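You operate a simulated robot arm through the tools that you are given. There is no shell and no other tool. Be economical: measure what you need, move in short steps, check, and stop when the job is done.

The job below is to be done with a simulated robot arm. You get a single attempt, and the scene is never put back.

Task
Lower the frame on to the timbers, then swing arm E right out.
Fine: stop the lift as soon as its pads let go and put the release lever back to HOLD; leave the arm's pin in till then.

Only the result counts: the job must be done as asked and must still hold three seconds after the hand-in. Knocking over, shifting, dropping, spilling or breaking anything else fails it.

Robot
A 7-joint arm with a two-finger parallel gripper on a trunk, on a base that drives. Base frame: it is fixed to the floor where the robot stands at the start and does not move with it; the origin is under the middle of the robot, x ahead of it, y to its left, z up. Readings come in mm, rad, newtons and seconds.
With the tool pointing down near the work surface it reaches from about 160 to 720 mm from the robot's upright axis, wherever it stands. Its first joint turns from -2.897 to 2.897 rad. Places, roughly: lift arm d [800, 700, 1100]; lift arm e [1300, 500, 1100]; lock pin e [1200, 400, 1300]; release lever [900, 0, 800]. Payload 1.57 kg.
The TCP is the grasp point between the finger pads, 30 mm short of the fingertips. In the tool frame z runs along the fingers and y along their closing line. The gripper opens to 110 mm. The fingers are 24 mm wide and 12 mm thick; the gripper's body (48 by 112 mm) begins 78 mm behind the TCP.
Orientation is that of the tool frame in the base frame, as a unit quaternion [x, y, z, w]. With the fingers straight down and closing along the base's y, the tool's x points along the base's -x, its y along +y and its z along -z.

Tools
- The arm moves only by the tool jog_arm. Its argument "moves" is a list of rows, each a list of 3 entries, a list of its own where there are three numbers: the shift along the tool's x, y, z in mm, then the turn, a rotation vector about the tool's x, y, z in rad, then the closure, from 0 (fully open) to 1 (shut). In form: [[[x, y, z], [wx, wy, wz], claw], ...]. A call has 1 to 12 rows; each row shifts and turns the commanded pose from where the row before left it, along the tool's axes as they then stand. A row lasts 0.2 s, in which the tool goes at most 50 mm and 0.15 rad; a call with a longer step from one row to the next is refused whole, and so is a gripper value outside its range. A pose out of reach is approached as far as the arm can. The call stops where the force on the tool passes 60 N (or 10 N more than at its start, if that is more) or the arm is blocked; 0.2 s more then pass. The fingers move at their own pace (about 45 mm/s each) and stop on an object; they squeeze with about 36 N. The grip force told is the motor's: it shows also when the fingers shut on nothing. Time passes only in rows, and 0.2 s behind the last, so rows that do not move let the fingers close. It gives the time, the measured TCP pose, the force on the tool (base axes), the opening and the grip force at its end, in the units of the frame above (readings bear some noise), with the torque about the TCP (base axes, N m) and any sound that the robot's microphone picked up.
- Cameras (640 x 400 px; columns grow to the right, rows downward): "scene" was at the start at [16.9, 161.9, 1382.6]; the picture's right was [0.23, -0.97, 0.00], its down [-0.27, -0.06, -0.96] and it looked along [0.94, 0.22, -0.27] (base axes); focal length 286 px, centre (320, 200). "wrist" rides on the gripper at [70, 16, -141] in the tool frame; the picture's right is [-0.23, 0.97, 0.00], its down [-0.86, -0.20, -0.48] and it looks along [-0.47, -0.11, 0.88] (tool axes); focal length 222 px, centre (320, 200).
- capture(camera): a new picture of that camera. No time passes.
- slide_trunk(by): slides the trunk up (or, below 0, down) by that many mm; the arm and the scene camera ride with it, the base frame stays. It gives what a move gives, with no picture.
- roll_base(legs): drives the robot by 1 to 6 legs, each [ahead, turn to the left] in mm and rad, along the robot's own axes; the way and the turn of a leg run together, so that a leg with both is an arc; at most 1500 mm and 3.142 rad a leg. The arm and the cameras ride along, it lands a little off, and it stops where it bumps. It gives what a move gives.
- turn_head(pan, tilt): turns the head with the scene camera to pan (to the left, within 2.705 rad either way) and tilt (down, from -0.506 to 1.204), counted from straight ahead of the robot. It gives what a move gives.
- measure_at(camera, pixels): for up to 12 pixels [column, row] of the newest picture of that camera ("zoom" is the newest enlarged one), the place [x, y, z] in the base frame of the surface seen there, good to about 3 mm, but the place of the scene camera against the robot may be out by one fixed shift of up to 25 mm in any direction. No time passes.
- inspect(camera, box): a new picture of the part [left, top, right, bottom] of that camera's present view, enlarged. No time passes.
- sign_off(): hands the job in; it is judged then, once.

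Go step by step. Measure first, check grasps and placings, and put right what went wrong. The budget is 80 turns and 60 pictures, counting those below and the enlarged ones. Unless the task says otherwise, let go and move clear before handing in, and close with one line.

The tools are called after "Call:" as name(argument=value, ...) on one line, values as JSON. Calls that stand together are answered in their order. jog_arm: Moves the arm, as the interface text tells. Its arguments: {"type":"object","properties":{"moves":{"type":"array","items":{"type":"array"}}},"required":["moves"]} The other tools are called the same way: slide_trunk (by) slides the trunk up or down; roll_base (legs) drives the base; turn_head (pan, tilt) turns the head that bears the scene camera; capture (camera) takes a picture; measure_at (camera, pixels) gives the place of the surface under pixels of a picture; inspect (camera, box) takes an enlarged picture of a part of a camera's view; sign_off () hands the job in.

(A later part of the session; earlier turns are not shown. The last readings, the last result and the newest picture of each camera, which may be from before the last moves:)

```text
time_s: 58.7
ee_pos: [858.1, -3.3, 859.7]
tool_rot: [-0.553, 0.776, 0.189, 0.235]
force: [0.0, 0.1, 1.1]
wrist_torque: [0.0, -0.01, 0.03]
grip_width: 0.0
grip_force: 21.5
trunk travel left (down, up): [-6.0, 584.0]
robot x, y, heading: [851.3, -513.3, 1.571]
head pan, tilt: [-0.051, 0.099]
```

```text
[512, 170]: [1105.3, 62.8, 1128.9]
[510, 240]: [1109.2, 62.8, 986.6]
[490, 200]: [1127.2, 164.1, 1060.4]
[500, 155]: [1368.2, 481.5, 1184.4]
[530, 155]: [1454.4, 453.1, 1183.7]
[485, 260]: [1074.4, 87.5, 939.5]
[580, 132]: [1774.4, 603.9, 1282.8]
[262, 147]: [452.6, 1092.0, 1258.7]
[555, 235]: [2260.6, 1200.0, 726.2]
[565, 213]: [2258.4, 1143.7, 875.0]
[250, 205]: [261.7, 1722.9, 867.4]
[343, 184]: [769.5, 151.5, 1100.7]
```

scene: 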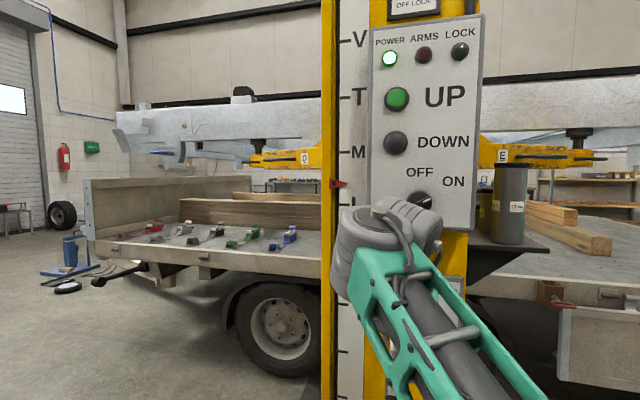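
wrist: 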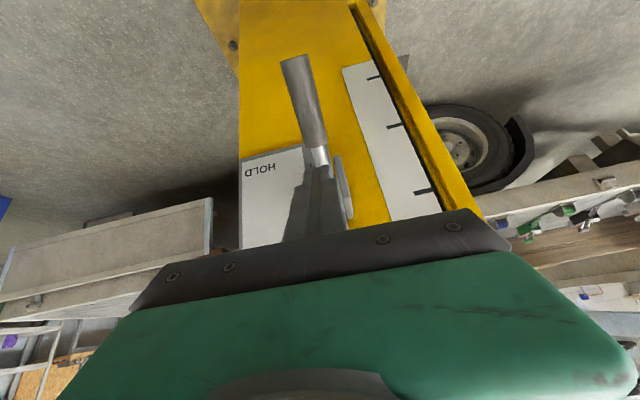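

The lever fell back to HOLD after slipping out. I try again with a deeper grip (handle nearer the palm) and will go up in smaller checked stages.

Call:
jog_arm(moves=[[[0, 0, 0], [0, 0, 0], 0.3], [[0, 0, 0], [0, 0, 0], 0.3], [[0, 0, 0], [0, 0, 0], 0.3], [[20.7, 0.2, 31.7], [0, 0, 0], 0.3], [[20.7, 0.2, 31.7], [0, 0, 0], 0.3], [[20.7, 0.2, 31.7], [0, 0, 0], 0.3], [[0, 0, 0], [0, 0, 0], 1], [[0, 0, 0], [0, 0, 0], 1], [[0, 0, 0], [0, 0, 0], 1], [[0, 0, 0], [0, 0, 0], 1]])

Call:
capture(camera="wrist")

```text
time_s: 60.9
ee_pos: [857.0, 2.8, 745.6]
tool_rot: [-0.55, 0.779, 0.188, 0.236]
force: [26.5, -10.5, -2.3]
wrist_torque: [-0.02, -0.21, 0.39]
grip_width: 26.6
grip_force: 22.2
trunk travel left (down, up): [-6.0, 584.0]
robot x, y, heading: [850.4, -513.9, 1.567]
head pan, tilt: [-0.051, 0.099]
```

```text
29 pictures are left
```

wrist: 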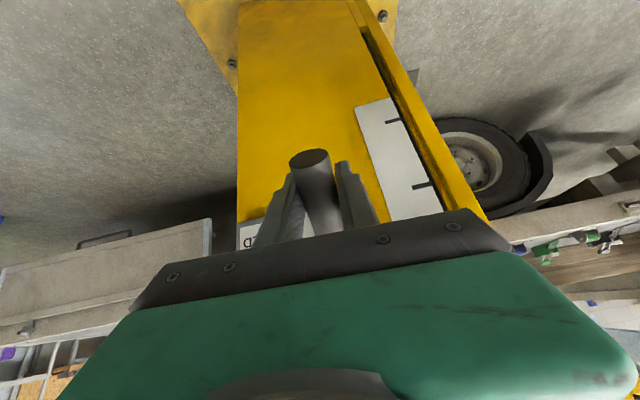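

Deep grip on the handle, 26.6 mm. I raise in a first stage, then check forces.

Call:
jog_arm(moves=[[[0, -3, 0], [0, 0, 0], 1], [[-5, 0, -16.1], [0, 0, 0], 1], [[-7, 0, -14.7], [0, 0, 0], 1], [[-7.6, 0, -11.8], [0, 0, 0], 1], [[-10.4, 0, -12.2], [0, 0, 0], 1]])

Call:
capture(camera="wrist")

```text
time_s: 62.1
ee_pos: [855.2, -4.3, 808.1]
tool_rot: [-0.554, 0.775, 0.19, 0.235]
force: [-12.3, -0.8, -12.3]
wrist_torque: [-0.92, 0.45, 0.11]
grip_width: 25.2
grip_force: 37.3
trunk travel left (down, up): [-6.0, 584.0]
robot x, y, heading: [847.2, -515.8, 1.573]
head pan, tilt: [-0.051, 0.099]
```

```text
28 pictures are left
```

wrist: 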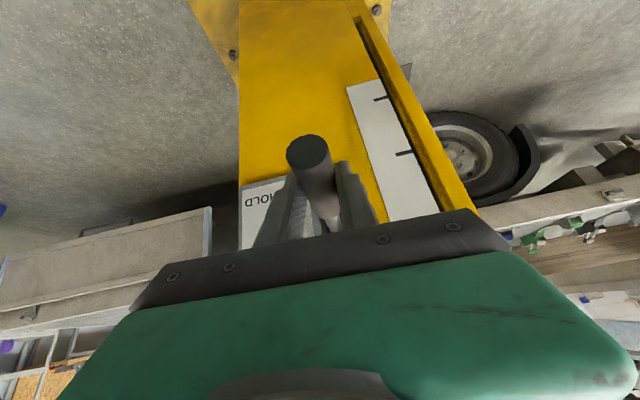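

Holding well with ~12 N upward load, lever about level. Two more small steps.

Call:
jog_arm(moves=[[[-10, 0, -10], [0, 0, 0], 1], [[0, 0, 0], [0, 0, 0], 1]])

Call:
jog_arm(moves=[[[-10, 0, -9], [0, 0, 0], 1], [[0, 0, 0], [0, 0, 0], 1]])

Call:
capture(camera="wrist")

```text
time_s: 62.7
ee_pos: [855.4, -3.1, 823.6]
tool_rot: [-0.554, 0.775, 0.19, 0.236]
force: [-23.0, 3.3, -8.2]
wrist_torque: [-0.93, 0.62, 0.03]
grip_width: 25.6
grip_force: 36.9
trunk travel left (down, up): [-6.0, 584.0]
robot x, y, heading: [849.3, -513.7, 1.574]
head pan, tilt: [-0.051, 0.099]
```

```text
time_s: 63.3
ee_pos: [856.8, -0.6, 835.5]
tool_rot: [-0.553, 0.776, 0.189, 0.237]
force: [-29.3, 9.5, -5.4]
wrist_torque: [-0.76, 0.64, -0.17]
grip_width: 25.8
grip_force: 36.8
trunk travel left (down, up): [-6.0, 584.0]
robot x, y, heading: [847.5, -510.2, 1.575]
head pan, tilt: [-0.051, 0.099]
```

```text
27 pictures are left
```

wrist: 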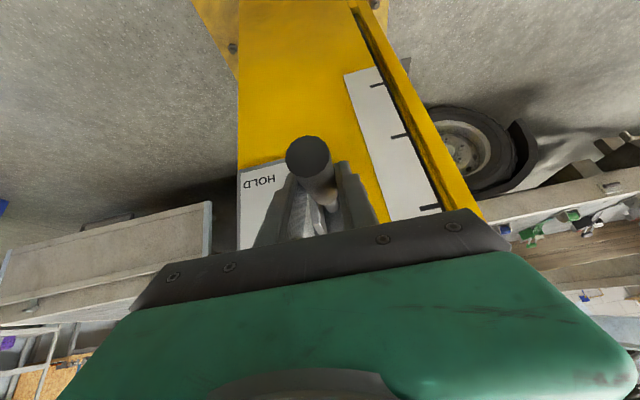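

Still held, lever about 17° above level; side force grows so I relieve it and continue.

Call:
jog_arm(moves=[[[-12, 3, -7.5], [0, 0, 0], 1], [[0, 0, 0], [0, 0, 0], 1]])

Call:
jog_arm(moves=[[[-13, 1, -7], [0, 0, 0], 1], [[0, 0, 0], [0, 0, 0], 1]])

Call:
capture(camera="wrist")

```text
time_s: 63.9
ee_pos: [859.1, 5.6, 848.2]
tool_rot: [-0.552, 0.777, 0.19, 0.236]
force: [-9.6, -1.6, -6.6]
wrist_torque: [-1.08, 0.31, -0.4]
grip_width: 25.6
grip_force: 36.9
trunk travel left (down, up): [-6.0, 584.0]
robot x, y, heading: [849.0, -513.7, 1.567]
head pan, tilt: [-0.051, 0.099]
```

```text
time_s: 64.5
ee_pos: [859.7, 12.2, 861.3]
tool_rot: [-0.553, 0.777, 0.189, 0.235]
force: [4.1, -5.4, -7.0]
wrist_torque: [-1.24, 0.04, -0.56]
grip_width: 25.4
grip_force: 36.8
trunk travel left (down, up): [-6.0, 584.0]
robot x, y, heading: [850.8, -512.4, 1.568]
head pan, tilt: [-0.051, 0.099]
```

```text
26 pictures are left
```

wrist: 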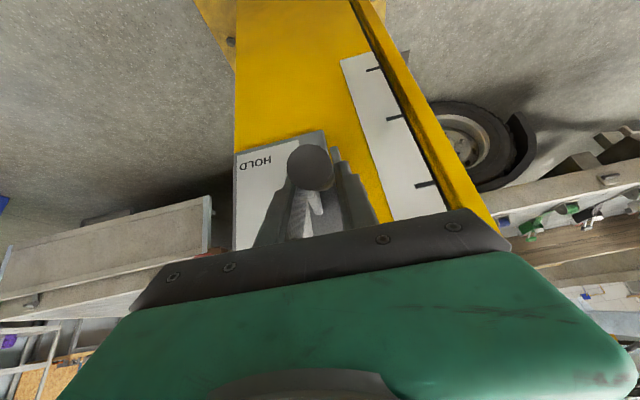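

Still following freely, no end stop yet (force ~9 N). I go on two more steps.

Call:
jog_arm(moves=[[[-15, 0, -5], [0, 0, 0], 1], [[0, 0, 0], [0, 0, 0], 1]])

Call:
jog_arm(moves=[[[-15.5, 0, -3], [0, 0, 0], 1], [[0, 0, 0], [0, 0, 0], 1]])

Call:
capture(camera="wrist")

```text
time_s: 65.1
ee_pos: [864.6, 20.3, 874.2]
tool_rot: [-0.553, 0.777, 0.189, 0.235]
force: [7.0, -17.9, -18.2]
wrist_torque: [-0.74, -0.15, -0.19]
grip_width: 25.8
grip_force: 36.7
trunk travel left (down, up): [-6.0, 584.0]
robot x, y, heading: [846.7, -516.6, 1.568]
head pan, tilt: [-0.051, 0.099]
```

```text
time_s: 65.7
ee_pos: [868.2, 30.8, 883.5]
tool_rot: [-0.553, 0.776, 0.19, 0.237]
force: [-1.6, 4.1, 4.9]
wrist_torque: [0.14, 0.02, 0.01]
grip_width: 0.1
grip_force: 21.4
out of reach, approached as far as the arm can: row 1
trunk travel left (down, up): [-6.0, 584.0]
robot x, y, heading: [847.0, -511.9, 1.569]
head pan, tilt: [-0.051, 0.099]
```

```text
25 pictures are left
```

wrist: 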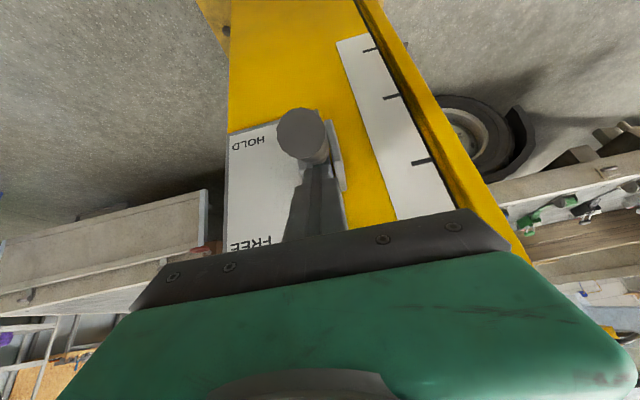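

It slipped off at a ~25 N resistance, but the handle now stays raised (end-on at (303,135)). I measure it and check the lift in the scene view.

Call:
measure_at(camera="wrist", pixels=[[303, 135], [303, 118], [318, 165], [326, 170]])

Call:
capture(camera="scene")

```text
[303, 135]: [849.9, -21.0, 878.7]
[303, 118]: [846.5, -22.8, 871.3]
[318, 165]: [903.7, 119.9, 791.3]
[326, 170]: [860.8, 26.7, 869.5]
```

```text
24 pictures are left
```

scene: 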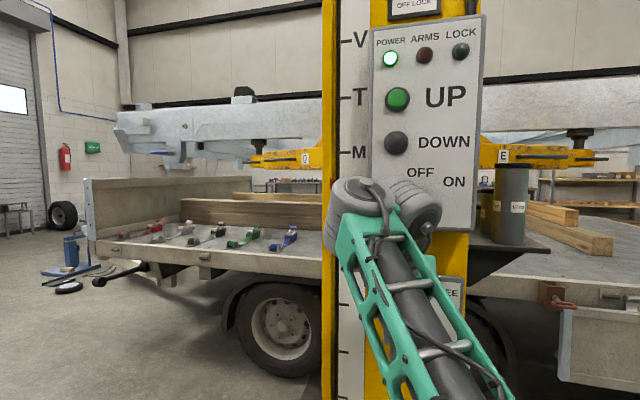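

The handle end now stands at (850,-21,879), mirrored from HOLD: it's at FREE and stays, and the lift hasn't moved. I retreat and raise the trunk to the DOWN button.

Call:
jog_arm(moves=[[[-8.6, -5.1, -43.5], [0, 0, 0], 1], [[19.7, -7.4, -39.6], [0, 0, 0], 1], [[25.3, 0, -18.7], [0, 0, 0], 1]])

Call:
slide_trunk(by=250)

Call:
turn_head(pan=-0.05, tilt=0.45)

Call:
capture(camera="scene")

```text
time_s: 66.5
ee_pos: [858.8, -48.7, 887.4]
tool_rot: [-0.553, 0.776, 0.191, 0.236]
force: [3.1, -5.2, 4.4]
wrist_torque: [-0.12, -0.07, -0.01]
grip_width: 0.0
grip_force: 21.2
out of reach, approached as far as the arm can: row 1, 2, 3
trunk travel left (down, up): [-6.0, 584.0]
robot x, y, heading: [848.7, -511.5, 1.57]
head pan, tilt: [-0.051, 0.099]
```

```text
time_s: 69.1
ee_pos: [857.9, -46.6, 1137.3]
tool_rot: [-0.553, 0.776, 0.191, 0.236]
force: [0.0, -0.5, 0.5]
wrist_torque: [0.0, 0.02, -0.04]
grip_width: 0.0
grip_force: 21.4
trunk travel left (down, up): [-256.0, 334.0]
robot x, y, heading: [847.1, -510.4, 1.574]
head pan, tilt: [-0.051, 0.099]
```

```text
time_s: 70.0
ee_pos: [858.9, -47.0, 1137.1]
tool_rot: [-0.553, 0.776, 0.19, 0.236]
force: [-0.4, -0.2, -0.2]
wrist_torque: [0.01, -0.03, -0.01]
grip_width: 0.0
grip_force: 21.7
trunk travel left (down, up): [-256.0, 334.0]
robot x, y, heading: [849.0, -512.9, 1.568]
head pan, tilt: [-0.051, 0.45]
```

```text
23 pictures are left
```

scene: 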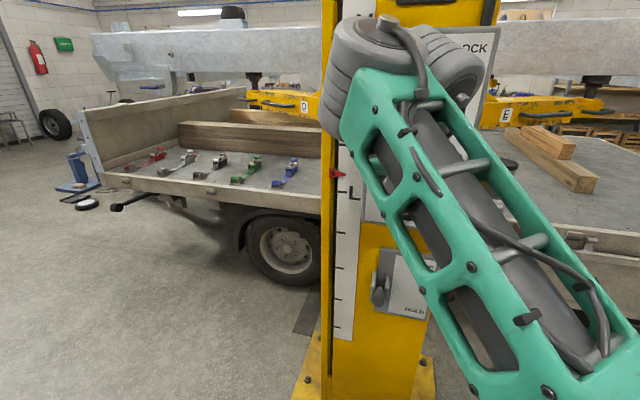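

Lever is up at (380,290) and both pads (255,80) and (592,85) are in view. I raise the trunk a further 64 mm and press DOWN.

Call:
slide_trunk(by=62)

Call:
inspect(camera="wrist", box=[120, 0, 520, 250])

```text
time_s: 71.0
ee_pos: [858.9, -47.3, 1200.5]
tool_rot: [-0.553, 0.776, 0.19, 0.236]
force: [0.5, 0.9, -0.6]
wrist_torque: [-0.04, 0.01, -0.02]
grip_width: 0.2
grip_force: 21.9
trunk travel left (down, up): [-318.0, 272.0]
robot x, y, heading: [848.2, -518.9, 1.57]
head pan, tilt: [-0.051, 0.45]
```

```text
1.60 times, centred on (320, 125) of wrist
```

zoom: 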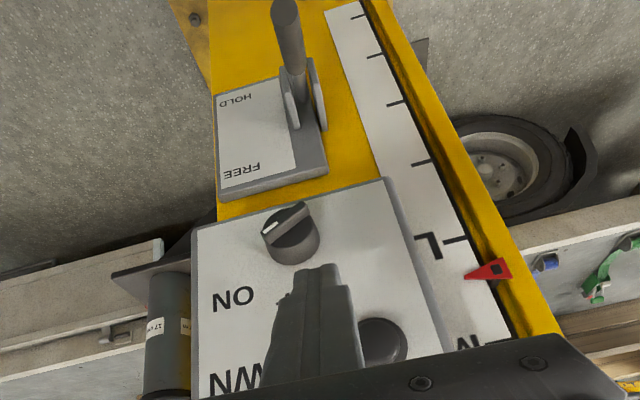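

Call:
measure_at(camera="zoom", pixels=[[285, 10], [290, 50], [298, 90], [383, 340], [395, 330], [320, 275], [300, 280], [292, 215], [480, 272], [340, 200], [250, 350]])

```text
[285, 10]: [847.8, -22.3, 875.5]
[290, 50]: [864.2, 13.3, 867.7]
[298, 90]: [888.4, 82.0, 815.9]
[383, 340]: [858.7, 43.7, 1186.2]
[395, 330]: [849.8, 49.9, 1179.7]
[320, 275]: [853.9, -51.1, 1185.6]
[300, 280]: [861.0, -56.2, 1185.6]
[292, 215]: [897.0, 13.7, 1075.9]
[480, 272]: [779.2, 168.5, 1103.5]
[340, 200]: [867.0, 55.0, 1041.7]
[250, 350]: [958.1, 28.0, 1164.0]
```

The lever is confirmed up at z 875, and DOWN's face is at about (860,44,1184). I approach and press it.

Call:
jog_arm(moves=[[[-20, 11.6, 15.2], [0, 0, 0], 1], [[-20, 11.6, 15.2], [0, 0, 0], 1], [[-3.8, 1.6, 2.9], [0, 0, 0], 1], [[-3.8, 1.6, 2.9], [0, 0, 0], 1], [[-3.8, 1.6, 2.9], [0, 0, 0], 1]])

```text
time_s: 72.2
ee_pos: [852.7, 21.7, 1193.1]
tool_rot: [-0.553, 0.776, 0.192, 0.236]
force: [-0.4, -1.9, 0.3]
wrist_torque: [-0.02, 0.01, -0.02]
grip_width: 0.0
grip_force: 21.1
out of reach, approached as far as the arm can: row 4
trunk travel left (down, up): [-318.0, 272.0]
robot x, y, heading: [849.1, -512.3, 1.572]
head pan, tilt: [-0.051, 0.45]
```

Barely touching (1.9 N). I push a bit further.

Call:
jog_arm(moves=[[[-3.8, 1.6, 2.9], [0, 0, 0], 1], [[-3.8, 1.6, 2.9], [0, 0, 0], 1], [[0, 0, 0], [0, 0, 0], 1]])

Call:
capture(camera="scene")

```text
time_s: 73.0
ee_pos: [852.2, 29.5, 1192.4]
tool_rot: [-0.552, 0.776, 0.191, 0.236]
force: [-0.4, -19.8, -1.8]
wrist_torque: [-0.39, 0.17, -0.12]
grip_width: 0.0
grip_force: 21.7
trunk travel left (down, up): [-318.0, 272.0]
robot x, y, heading: [845.8, -517.6, 1.57]
head pan, tilt: [-0.051, 0.45]
```

```text
21 pictures are left
```

scene: 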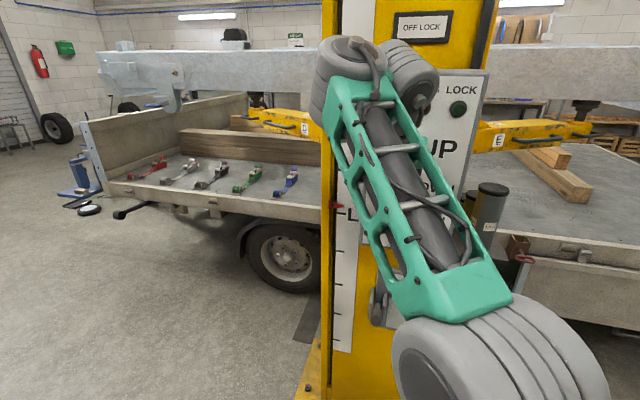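

Force 20 N; I check whether the pointer at (334,206) has come down from z≈1103.

Call:
measure_at(camera="scene", pixels=[[334, 206], [258, 98], [585, 103], [215, 148], [150, 75]])

Call:
jog_arm(moves=[[[0, 0, 0], [0, 0, 0], 1], [[0, 0, 0], [0, 0, 0], 1], [[0, 0, 0], [0, 0, 0], 1], [[0, 0, 0], [0, 0, 0], 1]])

Call:
capture(camera="scene")

```text
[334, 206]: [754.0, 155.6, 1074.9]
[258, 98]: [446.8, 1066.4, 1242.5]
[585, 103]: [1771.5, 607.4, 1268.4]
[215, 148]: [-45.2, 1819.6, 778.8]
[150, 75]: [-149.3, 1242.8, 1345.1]
```

```text
time_s: 74.0
ee_pos: [852.5, 28.7, 1191.6]
tool_rot: [-0.552, 0.776, 0.191, 0.237]
force: [-0.1, -23.3, -4.1]
wrist_torque: [-0.51, 0.03, -0.2]
grip_width: 0.0
grip_force: 21.2
trunk travel left (down, up): [-318.0, 272.0]
robot x, y, heading: [848.0, -512.2, 1.568]
head pan, tilt: [-0.051, 0.45]
```

```text
20 pictures are left
```

scene: 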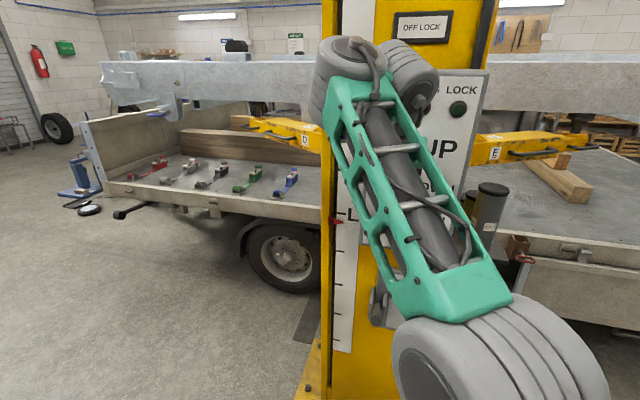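

It's lowering: pointer 206→221 in a second. I measure frame bottom and timber tops to estimate the remaining drop.

Call:
measure_at(camera="scene", pixels=[[220, 100], [220, 104], [560, 102], [560, 107], [220, 130], [200, 140], [255, 122], [545, 165], [561, 158], [335, 222], [575, 117], [262, 110]])

```text
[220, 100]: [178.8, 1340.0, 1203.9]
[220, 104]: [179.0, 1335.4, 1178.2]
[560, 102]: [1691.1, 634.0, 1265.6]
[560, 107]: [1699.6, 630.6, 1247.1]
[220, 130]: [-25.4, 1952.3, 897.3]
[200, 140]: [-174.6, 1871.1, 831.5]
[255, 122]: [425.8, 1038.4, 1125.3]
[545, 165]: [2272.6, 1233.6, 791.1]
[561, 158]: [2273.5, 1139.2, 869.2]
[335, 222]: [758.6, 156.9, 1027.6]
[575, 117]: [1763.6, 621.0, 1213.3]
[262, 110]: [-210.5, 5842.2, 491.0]
```

About 280 mm remains at ~45 mm/s. I hold DOWN for 2.6 s more, then check.

Call:
jog_arm(moves=[[[0, 0, 0], [0, 0, 0], 1], [[0, 0, 0], [0, 0, 0], 1], [[0, 0, 0], [0, 0, 0], 1], [[0, 0, 0], [0, 0, 0], 1], [[0, 0, 0], [0, 0, 0], 1], [[0, 0, 0], [0, 0, 0], 1], [[0, 0, 0], [0, 0, 0], 1], [[0, 0, 0], [0, 0, 0], 1], [[0, 0, 0], [0, 0, 0], 1], [[0, 0, 0], [0, 0, 0], 1], [[0, 0, 0], [0, 0, 0], 1], [[0, 0, 0], [0, 0, 0], 1]])

Call:
capture(camera="scene")

Call:
measure_at(camera="scene", pixels=[[220, 125], [220, 130], [220, 135], [560, 120], [560, 130], [335, 285]])

```text
time_s: 76.6
ee_pos: [851.7, 28.8, 1194.0]
tool_rot: [-0.552, 0.776, 0.192, 0.237]
force: [-1.9, -23.3, -4.3]
wrist_torque: [-0.49, 0.07, -0.17]
grip_width: 0.0
grip_force: 21.2
trunk travel left (down, up): [-318.0, 272.0]
robot x, y, heading: [848.9, -512.6, 1.572]
head pan, tilt: [-0.051, 0.45]
```

```text
19 pictures are left
```

scene: 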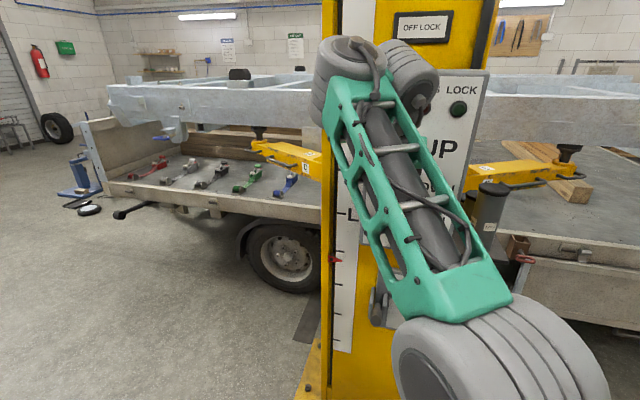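

```text
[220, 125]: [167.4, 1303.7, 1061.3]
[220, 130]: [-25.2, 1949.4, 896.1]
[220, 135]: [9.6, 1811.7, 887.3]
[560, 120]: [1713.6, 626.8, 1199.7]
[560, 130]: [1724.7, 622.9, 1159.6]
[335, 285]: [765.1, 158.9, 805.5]
```

Frame bottom is now ~1055 with timbers at ~900: roughly 3.3 s to go. I hold 2.2 s more and look closer.

Call:
jog_arm(moves=[[[0, 0, 0], [0, 0, 0], 1], [[0, 0, 0], [0, 0, 0], 1], [[0, 0, 0], [0, 0, 0], 1], [[0, 0, 0], [0, 0, 0], 1], [[0, 0, 0], [0, 0, 0], 1], [[0, 0, 0], [0, 0, 0], 1], [[0, 0, 0], [0, 0, 0], 1], [[0, 0, 0], [0, 0, 0], 1], [[0, 0, 0], [0, 0, 0], 1], [[0, 0, 0], [0, 0, 0], 1]])

Call:
capture(camera="scene")

Call:
measure_at(camera="scene", pixels=[[220, 130], [220, 135], [220, 140], [220, 145], [560, 150], [560, 145], [220, 150], [336, 292]])

```text
time_s: 78.8
ee_pos: [852.8, 28.2, 1192.5]
tool_rot: [-0.552, 0.776, 0.191, 0.236]
force: [-2.6, -21.7, -2.7]
wrist_torque: [-0.43, 0.02, -0.13]
grip_width: 0.2
grip_force: 21.4
trunk travel left (down, up): [-318.0, 272.0]
robot x, y, heading: [845.3, -519.8, 1.576]
head pan, tilt: [-0.051, 0.45]
```

```text
18 pictures are left
```

scene: 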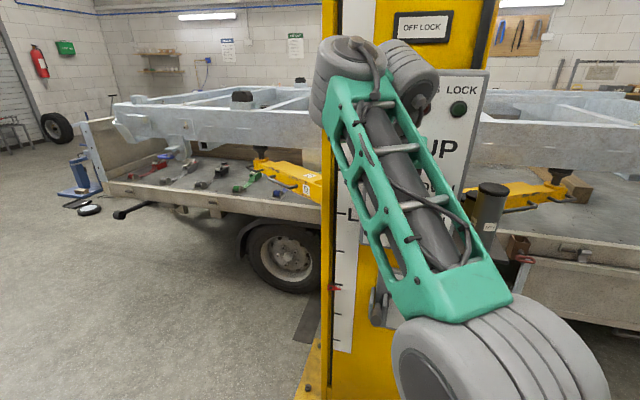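

```text
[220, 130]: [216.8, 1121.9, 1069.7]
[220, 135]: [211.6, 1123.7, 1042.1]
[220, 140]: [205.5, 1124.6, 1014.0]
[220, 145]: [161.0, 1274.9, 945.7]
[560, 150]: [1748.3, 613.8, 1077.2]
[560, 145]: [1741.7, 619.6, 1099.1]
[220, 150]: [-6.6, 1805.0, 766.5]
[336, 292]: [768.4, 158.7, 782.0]
```

Frame bottom is ~945, timbers ~900, so about 1 s left. I hold 0.8 s and then zoom on pad E.

Call:
jog_arm(moves=[[[0, 0, 0], [0, 0, 0], 1], [[0, 0, 0], [0, 0, 0], 1], [[0, 0, 0], [0, 0, 0], 1]])

Call:
inspect(camera="scene", box=[480, 140, 640, 240])

```text
time_s: 79.6
ee_pos: [852.6, 29.5, 1192.6]
tool_rot: [-0.553, 0.776, 0.191, 0.235]
force: [-2.6, -21.2, -1.9]
wrist_torque: [-0.43, 0.05, -0.14]
grip_width: 0.1
grip_force: 21.8
trunk travel left (down, up): [-318.0, 272.0]
robot x, y, heading: [849.9, -516.3, 1.568]
head pan, tilt: [-0.051, 0.45]
```

```text
4.00 times, centred on (560, 190) of scene
```

zoom: 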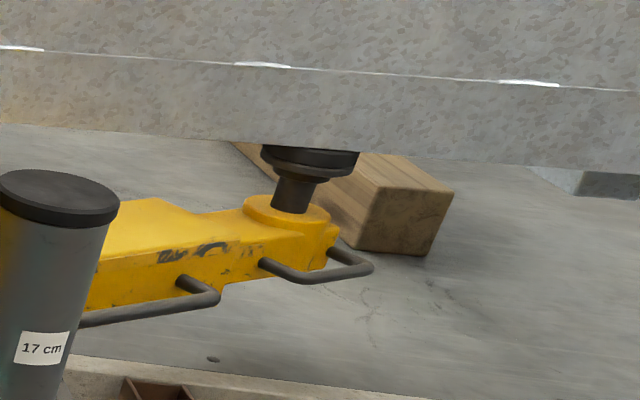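

Pad E still bears on the frame (zoom (310,150)). One short step more.

Call:
jog_arm(moves=[[[0, 0, 0], [0, 0, 0], 1]])

Call:
inspect(camera="scene", box=[480, 140, 640, 240])

```text
time_s: 80.0
ee_pos: [852.1, 29.5, 1192.8]
tool_rot: [-0.553, 0.776, 0.191, 0.236]
force: [-3.3, -21.5, -1.8]
wrist_torque: [-0.39, 0.08, -0.15]
grip_width: 0.0
grip_force: 21.5
trunk travel left (down, up): [-318.0, 272.0]
robot x, y, heading: [844.7, -514.0, 1.573]
head pan, tilt: [-0.051, 0.45]
```

```text
4.00 times, centred on (560, 190) of scene
```

zoom: 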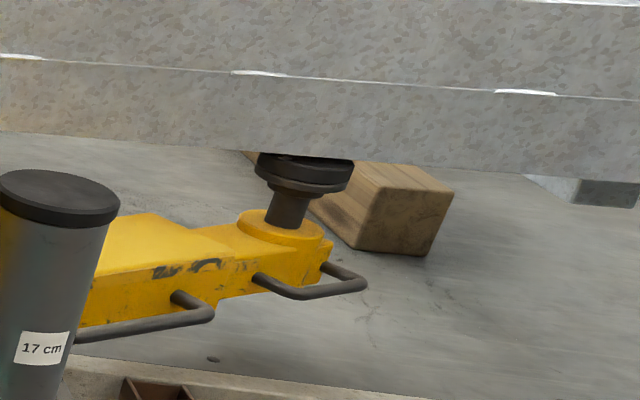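

The frame edge moved 8 px but the arm 13 px in that step: it seems the frame has landed. I let go of DOWN now and check.

Call:
jog_arm(moves=[[[20, -11.6, -15.2], [0, 0, 0], 1], [[20, -11.6, -15.2], [0, 0, 0], 1]])

Call:
inspect(camera="scene", box=[520, 160, 600, 210])

Call:
measure_at(camera="zoom", pixels=[[200, 120], [200, 128], [280, 140], [290, 160], [280, 150], [440, 140], [330, 265], [460, 190]])

```text
time_s: 80.6
ee_pos: [858.8, -22.5, 1195.5]
tool_rot: [-0.553, 0.776, 0.19, 0.236]
force: [0.2, -0.2, 0.6]
wrist_torque: [0.0, 0.01, 0.01]
grip_width: 0.1
grip_force: 21.2
trunk travel left (down, up): [-318.0, 272.0]
robot x, y, heading: [847.3, -512.0, 1.57]
head pan, tilt: [-0.051, 0.45]
```

```text
8.00 times, centred on (560, 185) of scene
```

zoom: 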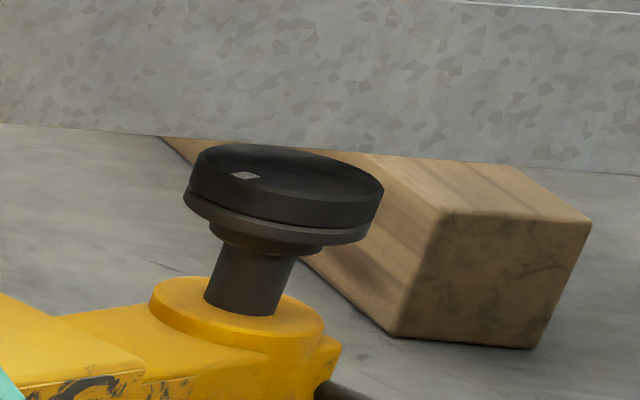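

```text
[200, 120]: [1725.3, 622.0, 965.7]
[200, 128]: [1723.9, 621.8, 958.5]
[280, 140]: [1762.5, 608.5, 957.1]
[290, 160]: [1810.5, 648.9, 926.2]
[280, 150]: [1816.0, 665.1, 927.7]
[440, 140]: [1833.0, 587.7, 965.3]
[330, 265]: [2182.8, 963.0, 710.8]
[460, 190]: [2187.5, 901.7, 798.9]
```

Pad E is clearly free (pad top ~927, frame bottom ~957). Now I lower the trunk to put the fingertip above the raised lever handle.

Call:
slide_trunk(by=-265)

Call:
inspect(camera="wrist", box=[160, 50, 480, 250])

Call:
measure_at(camera="zoom", pixels=[[270, 100], [280, 150], [285, 60], [300, 180], [320, 220], [300, 260]])

```text
time_s: 83.3
ee_pos: [859.8, -23.7, 930.1]
tool_rot: [-0.553, 0.776, 0.19, 0.236]
force: [-0.2, 0.1, 0.3]
wrist_torque: [0.01, 0.03, -0.02]
grip_width: 0.0
grip_force: 21.6
trunk travel left (down, up): [-53.0, 537.0]
robot x, y, heading: [846.8, -512.9, 1.572]
head pan, tilt: [-0.051, 0.45]
```

```text
2.00 times, centred on (320, 150) of wrist
```

zoom: 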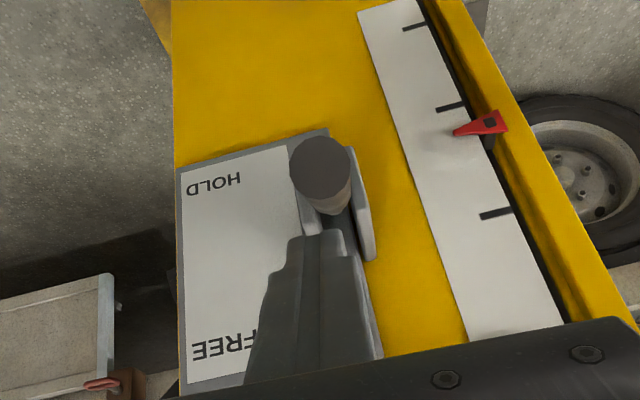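

```text
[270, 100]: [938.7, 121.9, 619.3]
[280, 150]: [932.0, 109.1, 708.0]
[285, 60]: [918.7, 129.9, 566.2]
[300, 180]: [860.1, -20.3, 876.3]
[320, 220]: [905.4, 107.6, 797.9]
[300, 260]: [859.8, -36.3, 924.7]
```

The finger sits just above the handle, ~9 mm to its right. I shift and press the lever down in steps.

Call:
jog_arm(moves=[[[2.4, 8.5, -1.5], [0, 0, 0], 1], [[16, -0.8, 21.7], [0, 0, 0], 1], [[16, -0.8, 21.7], [0, 0, 0], 1], [[16, -0.8, 21.7], [0, 0, 0], 1], [[16, -0.8, 21.7], [0, 0, 0], 1]])

Call:
inspect(camera="wrist", box=[160, 50, 480, 250])

```text
time_s: 84.5
ee_pos: [848.5, -24.1, 823.3]
tool_rot: [-0.553, 0.777, 0.19, 0.235]
force: [-0.3, 0.4, -0.4]
wrist_torque: [0.02, -0.05, 0.01]
grip_width: 0.0
grip_force: 21.6
trunk travel left (down, up): [-53.0, 537.0]
robot x, y, heading: [847.4, -512.3, 1.57]
head pan, tilt: [-0.051, 0.45]
```

```text
2.00 times, centred on (320, 150) of wrist
```

zoom: 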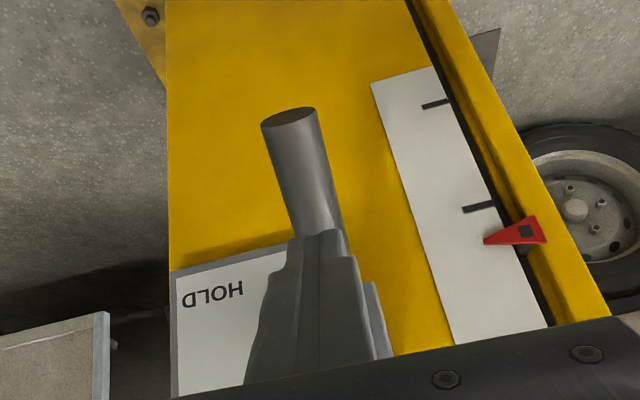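

The lever snapped down below the finger; I check that it is back at its original HOLD position.

Call:
measure_at(camera="zoom", pixels=[[290, 118], [300, 150], [315, 200], [515, 233]])

Call:
turn_head(pan=-0.2, tilt=0.15)

Call:
capture(camera="scene")

```text
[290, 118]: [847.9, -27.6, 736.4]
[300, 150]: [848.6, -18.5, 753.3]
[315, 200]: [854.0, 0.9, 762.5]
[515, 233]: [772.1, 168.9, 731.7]
```

```text
time_s: 85.3
ee_pos: [849.1, -25.3, 822.6]
tool_rot: [-0.553, 0.776, 0.19, 0.236]
force: [-0.2, -0.2, -0.5]
wrist_torque: [-0.01, 0.01, -0.03]
grip_width: 0.0
grip_force: 21.4
trunk travel left (down, up): [-53.0, 537.0]
robot x, y, heading: [848.1, -515.7, 1.568]
head pan, tilt: [-0.201, 0.15]
```

```text
12 pictures are left
```

scene: 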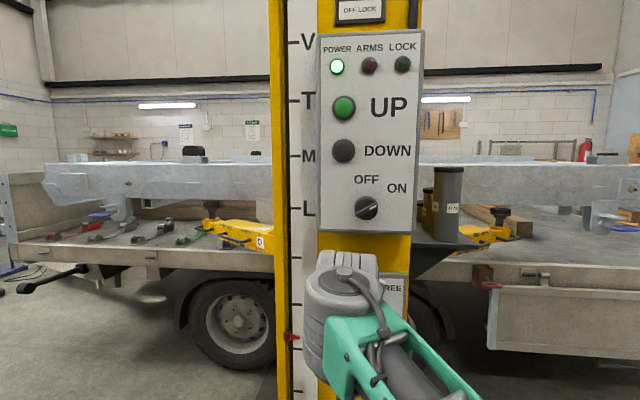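

The lever is back at HOLD, the pads hang free below the frame. Next I drive along the corridor to the E side of the column; first a slight rise for clearance.

Call:
slide_trunk(by=150)

Call:
roll_base(legs=[[0, -1.57], [560, 0], [0, 1.4]])

Call:
turn_head(pan=0.1, tilt=0.45)

Call:
capture(camera="scene")

```text
time_s: 87.0
ee_pos: [849.4, -24.4, 973.6]
tool_rot: [-0.553, 0.776, 0.189, 0.236]
force: [-0.5, 0.4, 0.2]
wrist_torque: [0.02, -0.01, -0.01]
grip_width: 0.0
grip_force: 21.5
trunk travel left (down, up): [-203.0, 387.0]
robot x, y, heading: [846.7, -512.5, 1.577]
head pan, tilt: [-0.201, 0.15]
```

```text
time_s: 97.5
ee_pos: [1482.3, -29.6, 972.5]
tool_rot: [-0.486, 0.82, 0.17, 0.251]
force: [0.0, -0.7, 0.6]
wrist_torque: [-0.02, 0.0, -0.02]
grip_width: 0.0
grip_force: 22.4
trunk travel left (down, up): [-203.0, 387.0]
robot x, y, heading: [1396.2, -512.2, 1.401]
head pan, tilt: [-0.201, 0.15]
```

```text
time_s: 98.3
ee_pos: [1482.0, -29.7, 974.1]
tool_rot: [-0.486, 0.82, 0.169, 0.25]
force: [1.5, -0.2, 0.8]
wrist_torque: [-0.01, 0.01, 0.0]
grip_width: 0.0
grip_force: 21.0
trunk travel left (down, up): [-203.0, 387.0]
robot x, y, heading: [1405.0, -510.5, 1.406]
head pan, tilt: [0.099, 0.45]
```

```text
11 pictures are left
```

scene: 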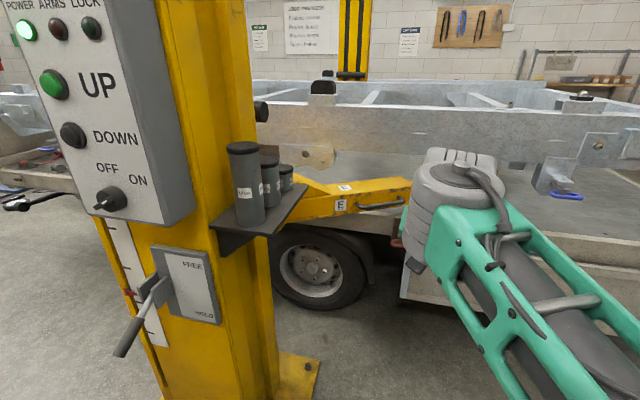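

Lever at HOLD is confirmed ((130,325)). Arm E is at (350,195), its pin hidden behind the spacer tray at (265,210). I measure and then move for a clear view.

Call:
measure_at(camera="scene", pixels=[[345, 187], [340, 205], [312, 182], [380, 205], [400, 183], [255, 225], [285, 185], [295, 210], [365, 235], [400, 240], [270, 215], [240, 230]])

```text
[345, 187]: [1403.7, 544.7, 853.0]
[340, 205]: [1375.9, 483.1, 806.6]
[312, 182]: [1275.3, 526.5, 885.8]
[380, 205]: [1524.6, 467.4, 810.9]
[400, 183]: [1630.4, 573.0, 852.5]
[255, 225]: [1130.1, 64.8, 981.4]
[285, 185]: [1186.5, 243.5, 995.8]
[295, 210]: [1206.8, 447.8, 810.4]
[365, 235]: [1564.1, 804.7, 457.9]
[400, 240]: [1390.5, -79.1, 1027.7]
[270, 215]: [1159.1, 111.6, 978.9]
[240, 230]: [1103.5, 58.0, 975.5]
```

Arm E runs from about (1207,448) to (1775,605), top at z 853. I drive to the open side at about (1620,-60), turned toward the pin, then look.

Call:
slide_trunk(by=80)

Call:
roll_base(legs=[[0, -0.28], [490, 0], [0, 0.9]])

Call:
turn_head(pan=0.3, tilt=0.6)

Call:
capture(camera="scene")

```text
time_s: 99.4
ee_pos: [1483.0, -29.8, 1053.3]
tool_rot: [-0.486, 0.82, 0.17, 0.251]
force: [0.3, -1.1, 0.4]
wrist_torque: [0.03, -0.02, -0.01]
grip_width: 0.0
grip_force: 21.5
trunk travel left (down, up): [-283.0, 307.0]
robot x, y, heading: [1404.6, -511.7, 1.411]
head pan, tilt: [0.099, 0.45]
```

```text
time_s: 105.6
ee_pos: [1402.4, 369.4, 1053.5]
tool_rot: [0.711, -0.634, -0.237, -0.188]
force: [0.0, -0.1, 0.3]
wrist_torque: [-0.02, 0.02, 0.01]
grip_width: 0.0
grip_force: 21.4
trunk travel left (down, up): [-283.0, 307.0]
robot x, y, heading: [1618.8, -71.4, 2.016]
head pan, tilt: [0.099, 0.45]
```

```text
time_s: 106.3
ee_pos: [1402.4, 369.1, 1052.1]
tool_rot: [0.711, -0.634, -0.239, -0.188]
force: [0.7, -0.1, 0.0]
wrist_torque: [-0.01, 0.02, 0.03]
grip_width: 0.2
grip_force: 21.3
trunk travel left (down, up): [-283.0, 307.0]
robot x, y, heading: [1615.2, -71.6, 2.015]
head pan, tilt: [0.3, 0.6]
```

```text
10 pictures are left
```

scene: 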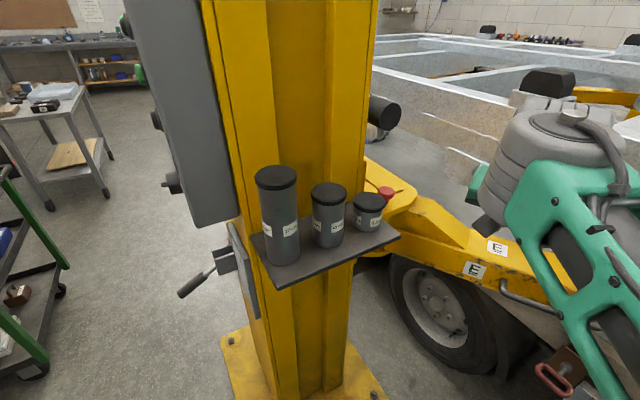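

The red pin knob shows at (386,192), just behind the tray. I measure it and its surroundings.

Call:
measure_at(camera="scene", pixels=[[386, 189], [388, 196], [392, 205], [395, 220], [370, 200], [385, 240], [370, 110], [335, 140], [375, 160], [490, 245], [415, 200], [372, 187]])

Call:
capture(camera="wrist")

```text
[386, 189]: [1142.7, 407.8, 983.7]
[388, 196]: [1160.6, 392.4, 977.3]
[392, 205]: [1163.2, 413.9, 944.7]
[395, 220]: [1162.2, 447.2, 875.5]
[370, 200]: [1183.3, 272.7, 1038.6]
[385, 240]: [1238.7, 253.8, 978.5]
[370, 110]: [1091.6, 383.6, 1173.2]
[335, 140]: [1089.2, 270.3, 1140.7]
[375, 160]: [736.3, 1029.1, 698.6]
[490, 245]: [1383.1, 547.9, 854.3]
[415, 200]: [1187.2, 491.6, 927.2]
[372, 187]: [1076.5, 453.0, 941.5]
```

```text
9 pictures are left
```

wrist: 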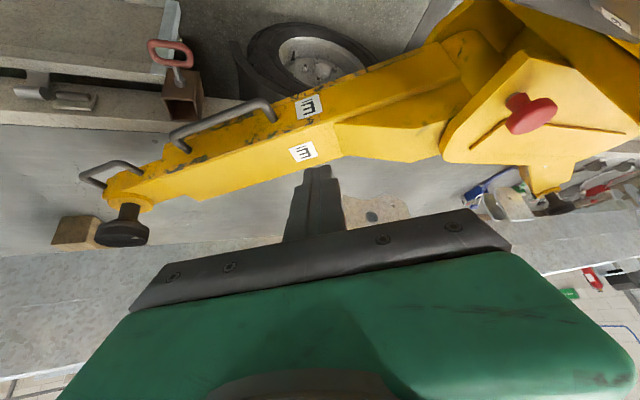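

The wrist camera sees the mushroom pin at (530,113), the whole arm E with handles at (225,120) and (110,172). I measure these.

Call:
measure_at(camera="wrist", pixels=[[535, 115], [515, 102], [512, 125], [548, 105], [470, 140], [590, 110], [303, 152], [225, 122], [110, 170], [120, 232], [175, 95], [460, 60]])

```text
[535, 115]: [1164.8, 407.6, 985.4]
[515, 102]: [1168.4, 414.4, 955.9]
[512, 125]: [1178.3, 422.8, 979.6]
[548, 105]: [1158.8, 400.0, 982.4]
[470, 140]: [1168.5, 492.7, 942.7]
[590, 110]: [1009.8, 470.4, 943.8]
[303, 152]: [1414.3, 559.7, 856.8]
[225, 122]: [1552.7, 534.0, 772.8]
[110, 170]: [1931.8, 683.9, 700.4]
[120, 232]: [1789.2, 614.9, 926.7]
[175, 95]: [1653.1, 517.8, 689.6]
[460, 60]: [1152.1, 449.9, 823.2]
```

The pin knob is at (1167,411), top ~985, above the plate at 943; the short spacer stands at (1183,273), top 1038. I raise, face the pin, and align the tool so it leans away from the spacers.

Call:
slide_trunk(by=60)

Call:
roll_base(legs=[[0, 0.3]])

Call:
jog_arm(moves=[[[0, 0, 0], [-0.078, 0.005, -0.11], 0.25], [[0, 0, 0], [-0.078, 0.005, -0.11], 0.25], [[0, 0, 0], [0, 0, 0], 0.25], [[0, 0, 0], [0, 0, 0], 0.25]])

```text
time_s: 107.3
ee_pos: [1401.6, 368.5, 1113.0]
tool_rot: [0.711, -0.634, -0.238, -0.187]
force: [-0.4, -0.8, -0.7]
wrist_torque: [-0.03, 0.0, -0.04]
grip_width: 0.0
grip_force: 21.7
trunk travel left (down, up): [-343.0, 247.0]
robot x, y, heading: [1616.1, -70.6, 2.015]
head pan, tilt: [0.3, 0.6]
```

```text
time_s: 108.7
ee_pos: [1283.6, 288.0, 1113.1]
tool_rot: [0.797, -0.522, -0.263, -0.151]
force: [0.3, 0.5, 0.1]
wrist_torque: [0.0, 0.02, -0.01]
grip_width: 0.1
grip_force: 21.1
trunk travel left (down, up): [-343.0, 247.0]
robot x, y, heading: [1617.3, -74.7, 2.314]
head pan, tilt: [0.3, 0.6]
```

```text
time_s: 109.7
ee_pos: [1283.1, 288.0, 1112.4]
tool_rot: [0.861, -0.41, -0.281, -0.113]
force: [-0.1, -0.3, -0.4]
wrist_torque: [-0.01, -0.01, -0.03]
grip_width: 82.9
grip_force: 0.1
trunk travel left (down, up): [-343.0, 247.0]
robot x, y, heading: [1613.7, -73.9, 2.318]
head pan, tilt: [0.3, 0.6]
```

Oriented well. I move to above the pin.

Call:
jog_arm(moves=[[[-26, 2.1, 36.7], [0, 0, 0], 0.25], [[-26, 2.1, 36.7], [0, 0, 0], 0.25], [[-26, 2.1, 36.7], [0, 0, 0], 0.25], [[-26, 2.1, 36.7], [0, 0, 0], 0.25]])

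Call:
capture(camera="wrist")

```text
time_s: 110.7
ee_pos: [1168.6, 404.5, 1054.6]
tool_rot: [0.861, -0.408, -0.28, -0.113]
force: [27.1, -27.6, 7.2]
wrist_torque: [-0.57, -0.16, 1.93]
grip_width: 79.7
grip_force: 0.0
trunk travel left (down, up): [-343.0, 247.0]
robot x, y, heading: [1617.4, -74.8, 2.322]
head pan, tilt: [0.3, 0.6]
```

```text
8 pictures are left
```

wrist: 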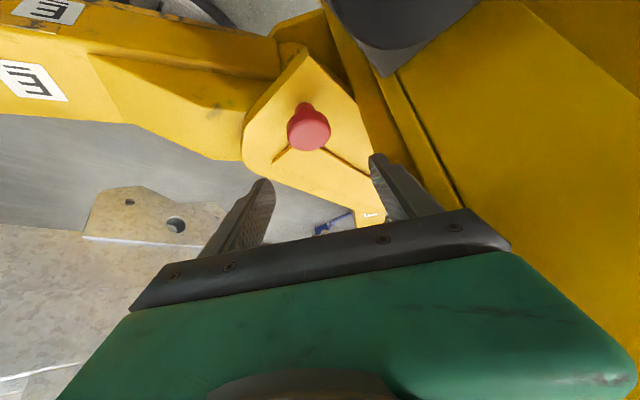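

A finger touches the column (39 N), so I back off a little and narrow the opening; first I measure the knob precisely from this view.

Call:
measure_at(camera="wrist", pixels=[[308, 125], [290, 128], [327, 128], [308, 145], [306, 106], [255, 130], [420, 110], [385, 175], [455, 180]])

Call:
jog_arm(moves=[[[17, -6, -12], [0, 0, 0], 0.45], [[0, 0, 0], [0, 0, 0], 0.45], [[0, 0, 0], [0, 0, 0], 0.45]])

```text
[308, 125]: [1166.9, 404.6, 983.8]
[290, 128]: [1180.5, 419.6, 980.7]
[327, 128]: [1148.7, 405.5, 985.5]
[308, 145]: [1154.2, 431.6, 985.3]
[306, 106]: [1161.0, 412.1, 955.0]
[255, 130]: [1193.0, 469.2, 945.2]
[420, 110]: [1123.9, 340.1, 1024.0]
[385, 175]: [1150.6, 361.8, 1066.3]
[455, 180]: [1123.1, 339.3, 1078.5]
```

```text
time_s: 111.5
ee_pos: [1184.3, 397.4, 1054.7]
tool_rot: [0.861, -0.409, -0.281, -0.113]
force: [0.1, -0.7, -0.3]
wrist_torque: [0.0, -0.02, 0.03]
grip_width: 60.4
grip_force: 0.0
trunk travel left (down, up): [-343.0, 247.0]
robot x, y, heading: [1612.5, -72.4, 2.315]
head pan, tilt: [0.3, 0.6]
```

Knob centre is about (1163,415), 38 mm wide, with the column face near x≈1135. I yaw the tool so the fingers close parallel to that face, and come down toward the knob.

Call:
jog_arm(moves=[[[0, 0, 0], [-0.081, 0.005, -0.115], 0.48], [[0, 0, 0], [-0.081, 0.005, -0.115], 0.48], [[0, 0, 0], [-0.081, 0.005, -0.115], 0.48], [[2, -6, 26], [0, 0, 0], 0.48], [[2, -6, 26], [0, 0, 0], 0.48]])

Call:
capture(camera="wrist")

```text
time_s: 112.7
ee_pos: [1163.2, 419.3, 1009.4]
tool_rot: [0.927, -0.22, -0.299, -0.051]
force: [0.8, -0.4, -0.5]
wrist_torque: [0.01, 0.02, 0.05]
grip_width: 57.2
grip_force: 0.2
trunk travel left (down, up): [-343.0, 247.0]
robot x, y, heading: [1611.2, -73.0, 2.311]
head pan, tilt: [0.3, 0.6]
```

```text
7 pictures are left
```

wrist: 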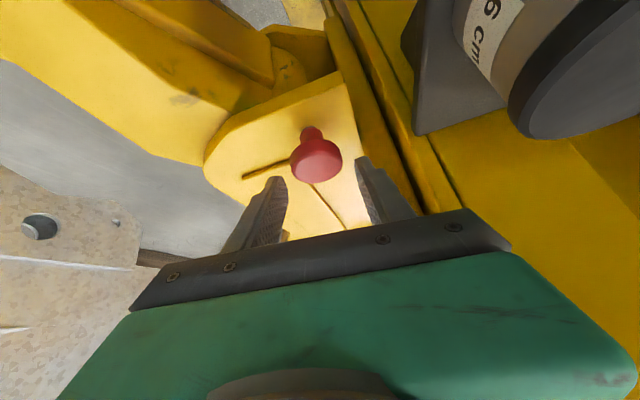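

The knob is centred between the fingers. I descend 29 mm and close on it.

Call:
jog_arm(moves=[[[9.1, 1.2, 11.4], [0, 0, 0], 0.48], [[9.1, 1.2, 11.4], [0, 0, 0], 0.48], [[0, 0, 0], [0, 0, 0], 1], [[0, 0, 0], [0, 0, 0], 1], [[0, 0, 0], [0, 0, 0], 1]])

```text
time_s: 113.9
ee_pos: [1165.5, 418.2, 979.6]
tool_rot: [0.927, -0.222, -0.299, -0.053]
force: [6.2, 13.8, -0.7]
wrist_torque: [0.31, 0.13, -0.38]
grip_width: 41.1
grip_force: 31.4
trunk travel left (down, up): [-343.0, 247.0]
robot x, y, heading: [1616.8, -70.8, 2.309]
head pan, tilt: [0.3, 0.6]
```

Gripped the knob (41 mm). I pull it straight up in small steps.

Call:
jog_arm(moves=[[[-5.8, 0.4, -8.2], [0, 0, 0], 1], [[-5.8, 0.4, -8.2], [0, 0, 0], 1], [[-5.8, 0.4, -8.2], [0, 0, 0], 1]])

```text
time_s: 114.7
ee_pos: [1166.3, 417.9, 1009.1]
tool_rot: [0.926, -0.222, -0.3, -0.051]
force: [10.0, 21.0, 0.3]
wrist_torque: [0.54, 0.21, -0.15]
grip_width: 41.0
grip_force: 44.8
trunk travel left (down, up): [-343.0, 247.0]
robot x, y, heading: [1616.1, -72.0, 2.307]
head pan, tilt: [0.3, 0.6]
```

It came up 30 mm freely. I continue to find whether it is captive or comes right out.

Call:
jog_arm(moves=[[[-5.8, 0.4, -8.2], [0, 0, 0], 1], [[-5.8, 0.4, -8.2], [0, 0, 0], 1]])

Call:
capture(camera="wrist")

```text
time_s: 115.3
ee_pos: [1164.7, 419.1, 1022.6]
tool_rot: [0.928, -0.222, -0.294, -0.047]
force: [9.1, 22.6, -30.6]
wrist_torque: [0.06, -0.46, -0.42]
grip_width: 41.2
grip_force: 44.6
trunk travel left (down, up): [-343.0, 247.0]
robot x, y, heading: [1614.7, -71.5, 2.312]
head pan, tilt: [0.3, 0.6]
```

```text
6 pictures are left
```

wrist: 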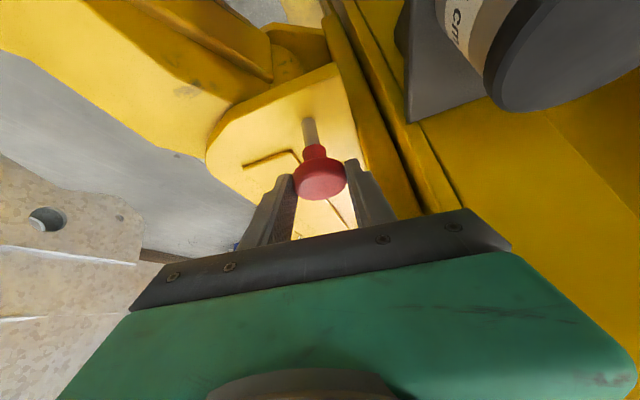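

The pin is captive and hit its upper stop (30 N at +43 mm). I ease slightly, let go and see whether it stays up.

Call:
jog_arm(moves=[[[2, 0, 3], [0, 0, 0], 1], [[0, 0, 0], [0, 0, 0], 0.48], [[0, 0, 0], [0, 0, 0], 0.48], [[-8.7, 0.5, -12.3], [0, 0, 0], 0.48], [[-8.7, 0.5, -12.3], [0, 0, 0], 0.48]])

Call:
capture(camera="wrist")

```text
time_s: 116.5
ee_pos: [1165.0, 416.5, 1056.8]
tool_rot: [0.928, -0.219, -0.298, -0.051]
force: [0.4, 0.4, -0.1]
wrist_torque: [0.01, 0.01, 0.03]
grip_width: 57.1
grip_force: 0.0
trunk travel left (down, up): [-343.0, 247.0]
robot x, y, heading: [1618.8, -68.9, 2.315]
head pan, tilt: [0.3, 0.6]
```

```text
5 pictures are left
```

wrist: 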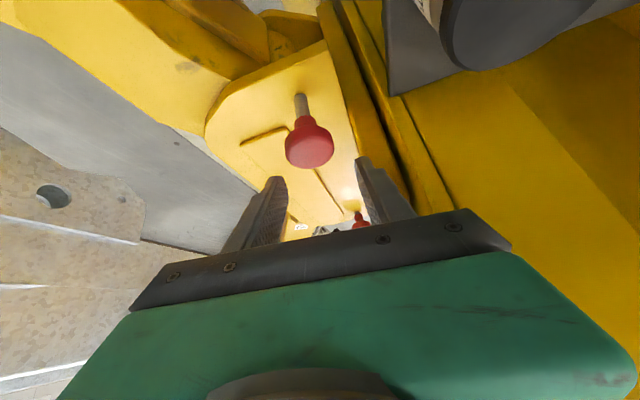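

The knob stays up with its stem showing (302,110): the pin is out. I now retract up and away, and bring the tool upright.

Call:
jog_arm(moves=[[[-23, 1.4, -32.8], [0, 0, 0], 0.6], [[35.5, 10.9, -30.5], [0, 0, 0], 1], [[35.5, 10.9, -30.5], [0, 0, 0], 1], [[35.5, 10.9, -30.5], [0, 0, 0], 1], [[35.5, 10.9, -30.5], [0, 0, 0], 1], [[0, 0, 0], [0, 0.15, 0], 1], [[0, 0, 0], [0, 0.15, 0], 1], [[0, 0, 0], [0, 0.15, 0], 1], [[0, 0, 0], [0, 0.15, 0], 1], [[0, 0, 0], [0, 0, 0.14], 1], [[0, 0, 0], [0, 0, 0.14], 1], [[0, 0, 0], [0, 0, 0.14], 1]])

```text
time_s: 116.8
ee_pos: [1168.9, 414.7, 1059.2]
tool_rot: [0.933, -0.223, -0.28, -0.04]
force: [4.2, -1.2, -3.3]
wrist_torque: [0.16, 0.42, 0.08]
grip_width: 44.1
grip_force: 0.1
trunk travel left (down, up): [-343.0, 247.0]
robot x, y, heading: [1617.4, -71.6, 2.314]
head pan, tilt: [0.3, 0.6]
stopped in row 1: the force on the tool passed its limit at 86 N (the readings are from after the stop); the commanded pose is now the measured one
```

The upward move bumped something overhead (86 N, stopped), most likely the roller near z 1173. I withdraw horizontally instead, with fingers open past the knob.

Call:
jog_arm(moves=[[[0, 0, 0], [0, 0, 0], 0.45], [[4.1, 0, -2.9], [0, 0, 0], 0.45], [[12.3, 0, -8.6], [0, 0, 0], 0.45], [[33, 0, -23], [0, 0, 0], 0.45], [[33, 0, -23], [0, 0, 0], 0.45], [[33, 0, -23], [0, 0, 0], 0.45]])

```text
time_s: 118.2
ee_pos: [1293.5, 351.7, 1064.1]
tool_rot: [0.933, -0.221, -0.28, -0.04]
force: [0.1, 0.0, -0.2]
wrist_torque: [-0.01, 0.01, 0.0]
grip_width: 60.7
grip_force: 0.0
trunk travel left (down, up): [-343.0, 247.0]
robot x, y, heading: [1614.6, -71.8, 2.311]
head pan, tilt: [0.3, 0.6]
```

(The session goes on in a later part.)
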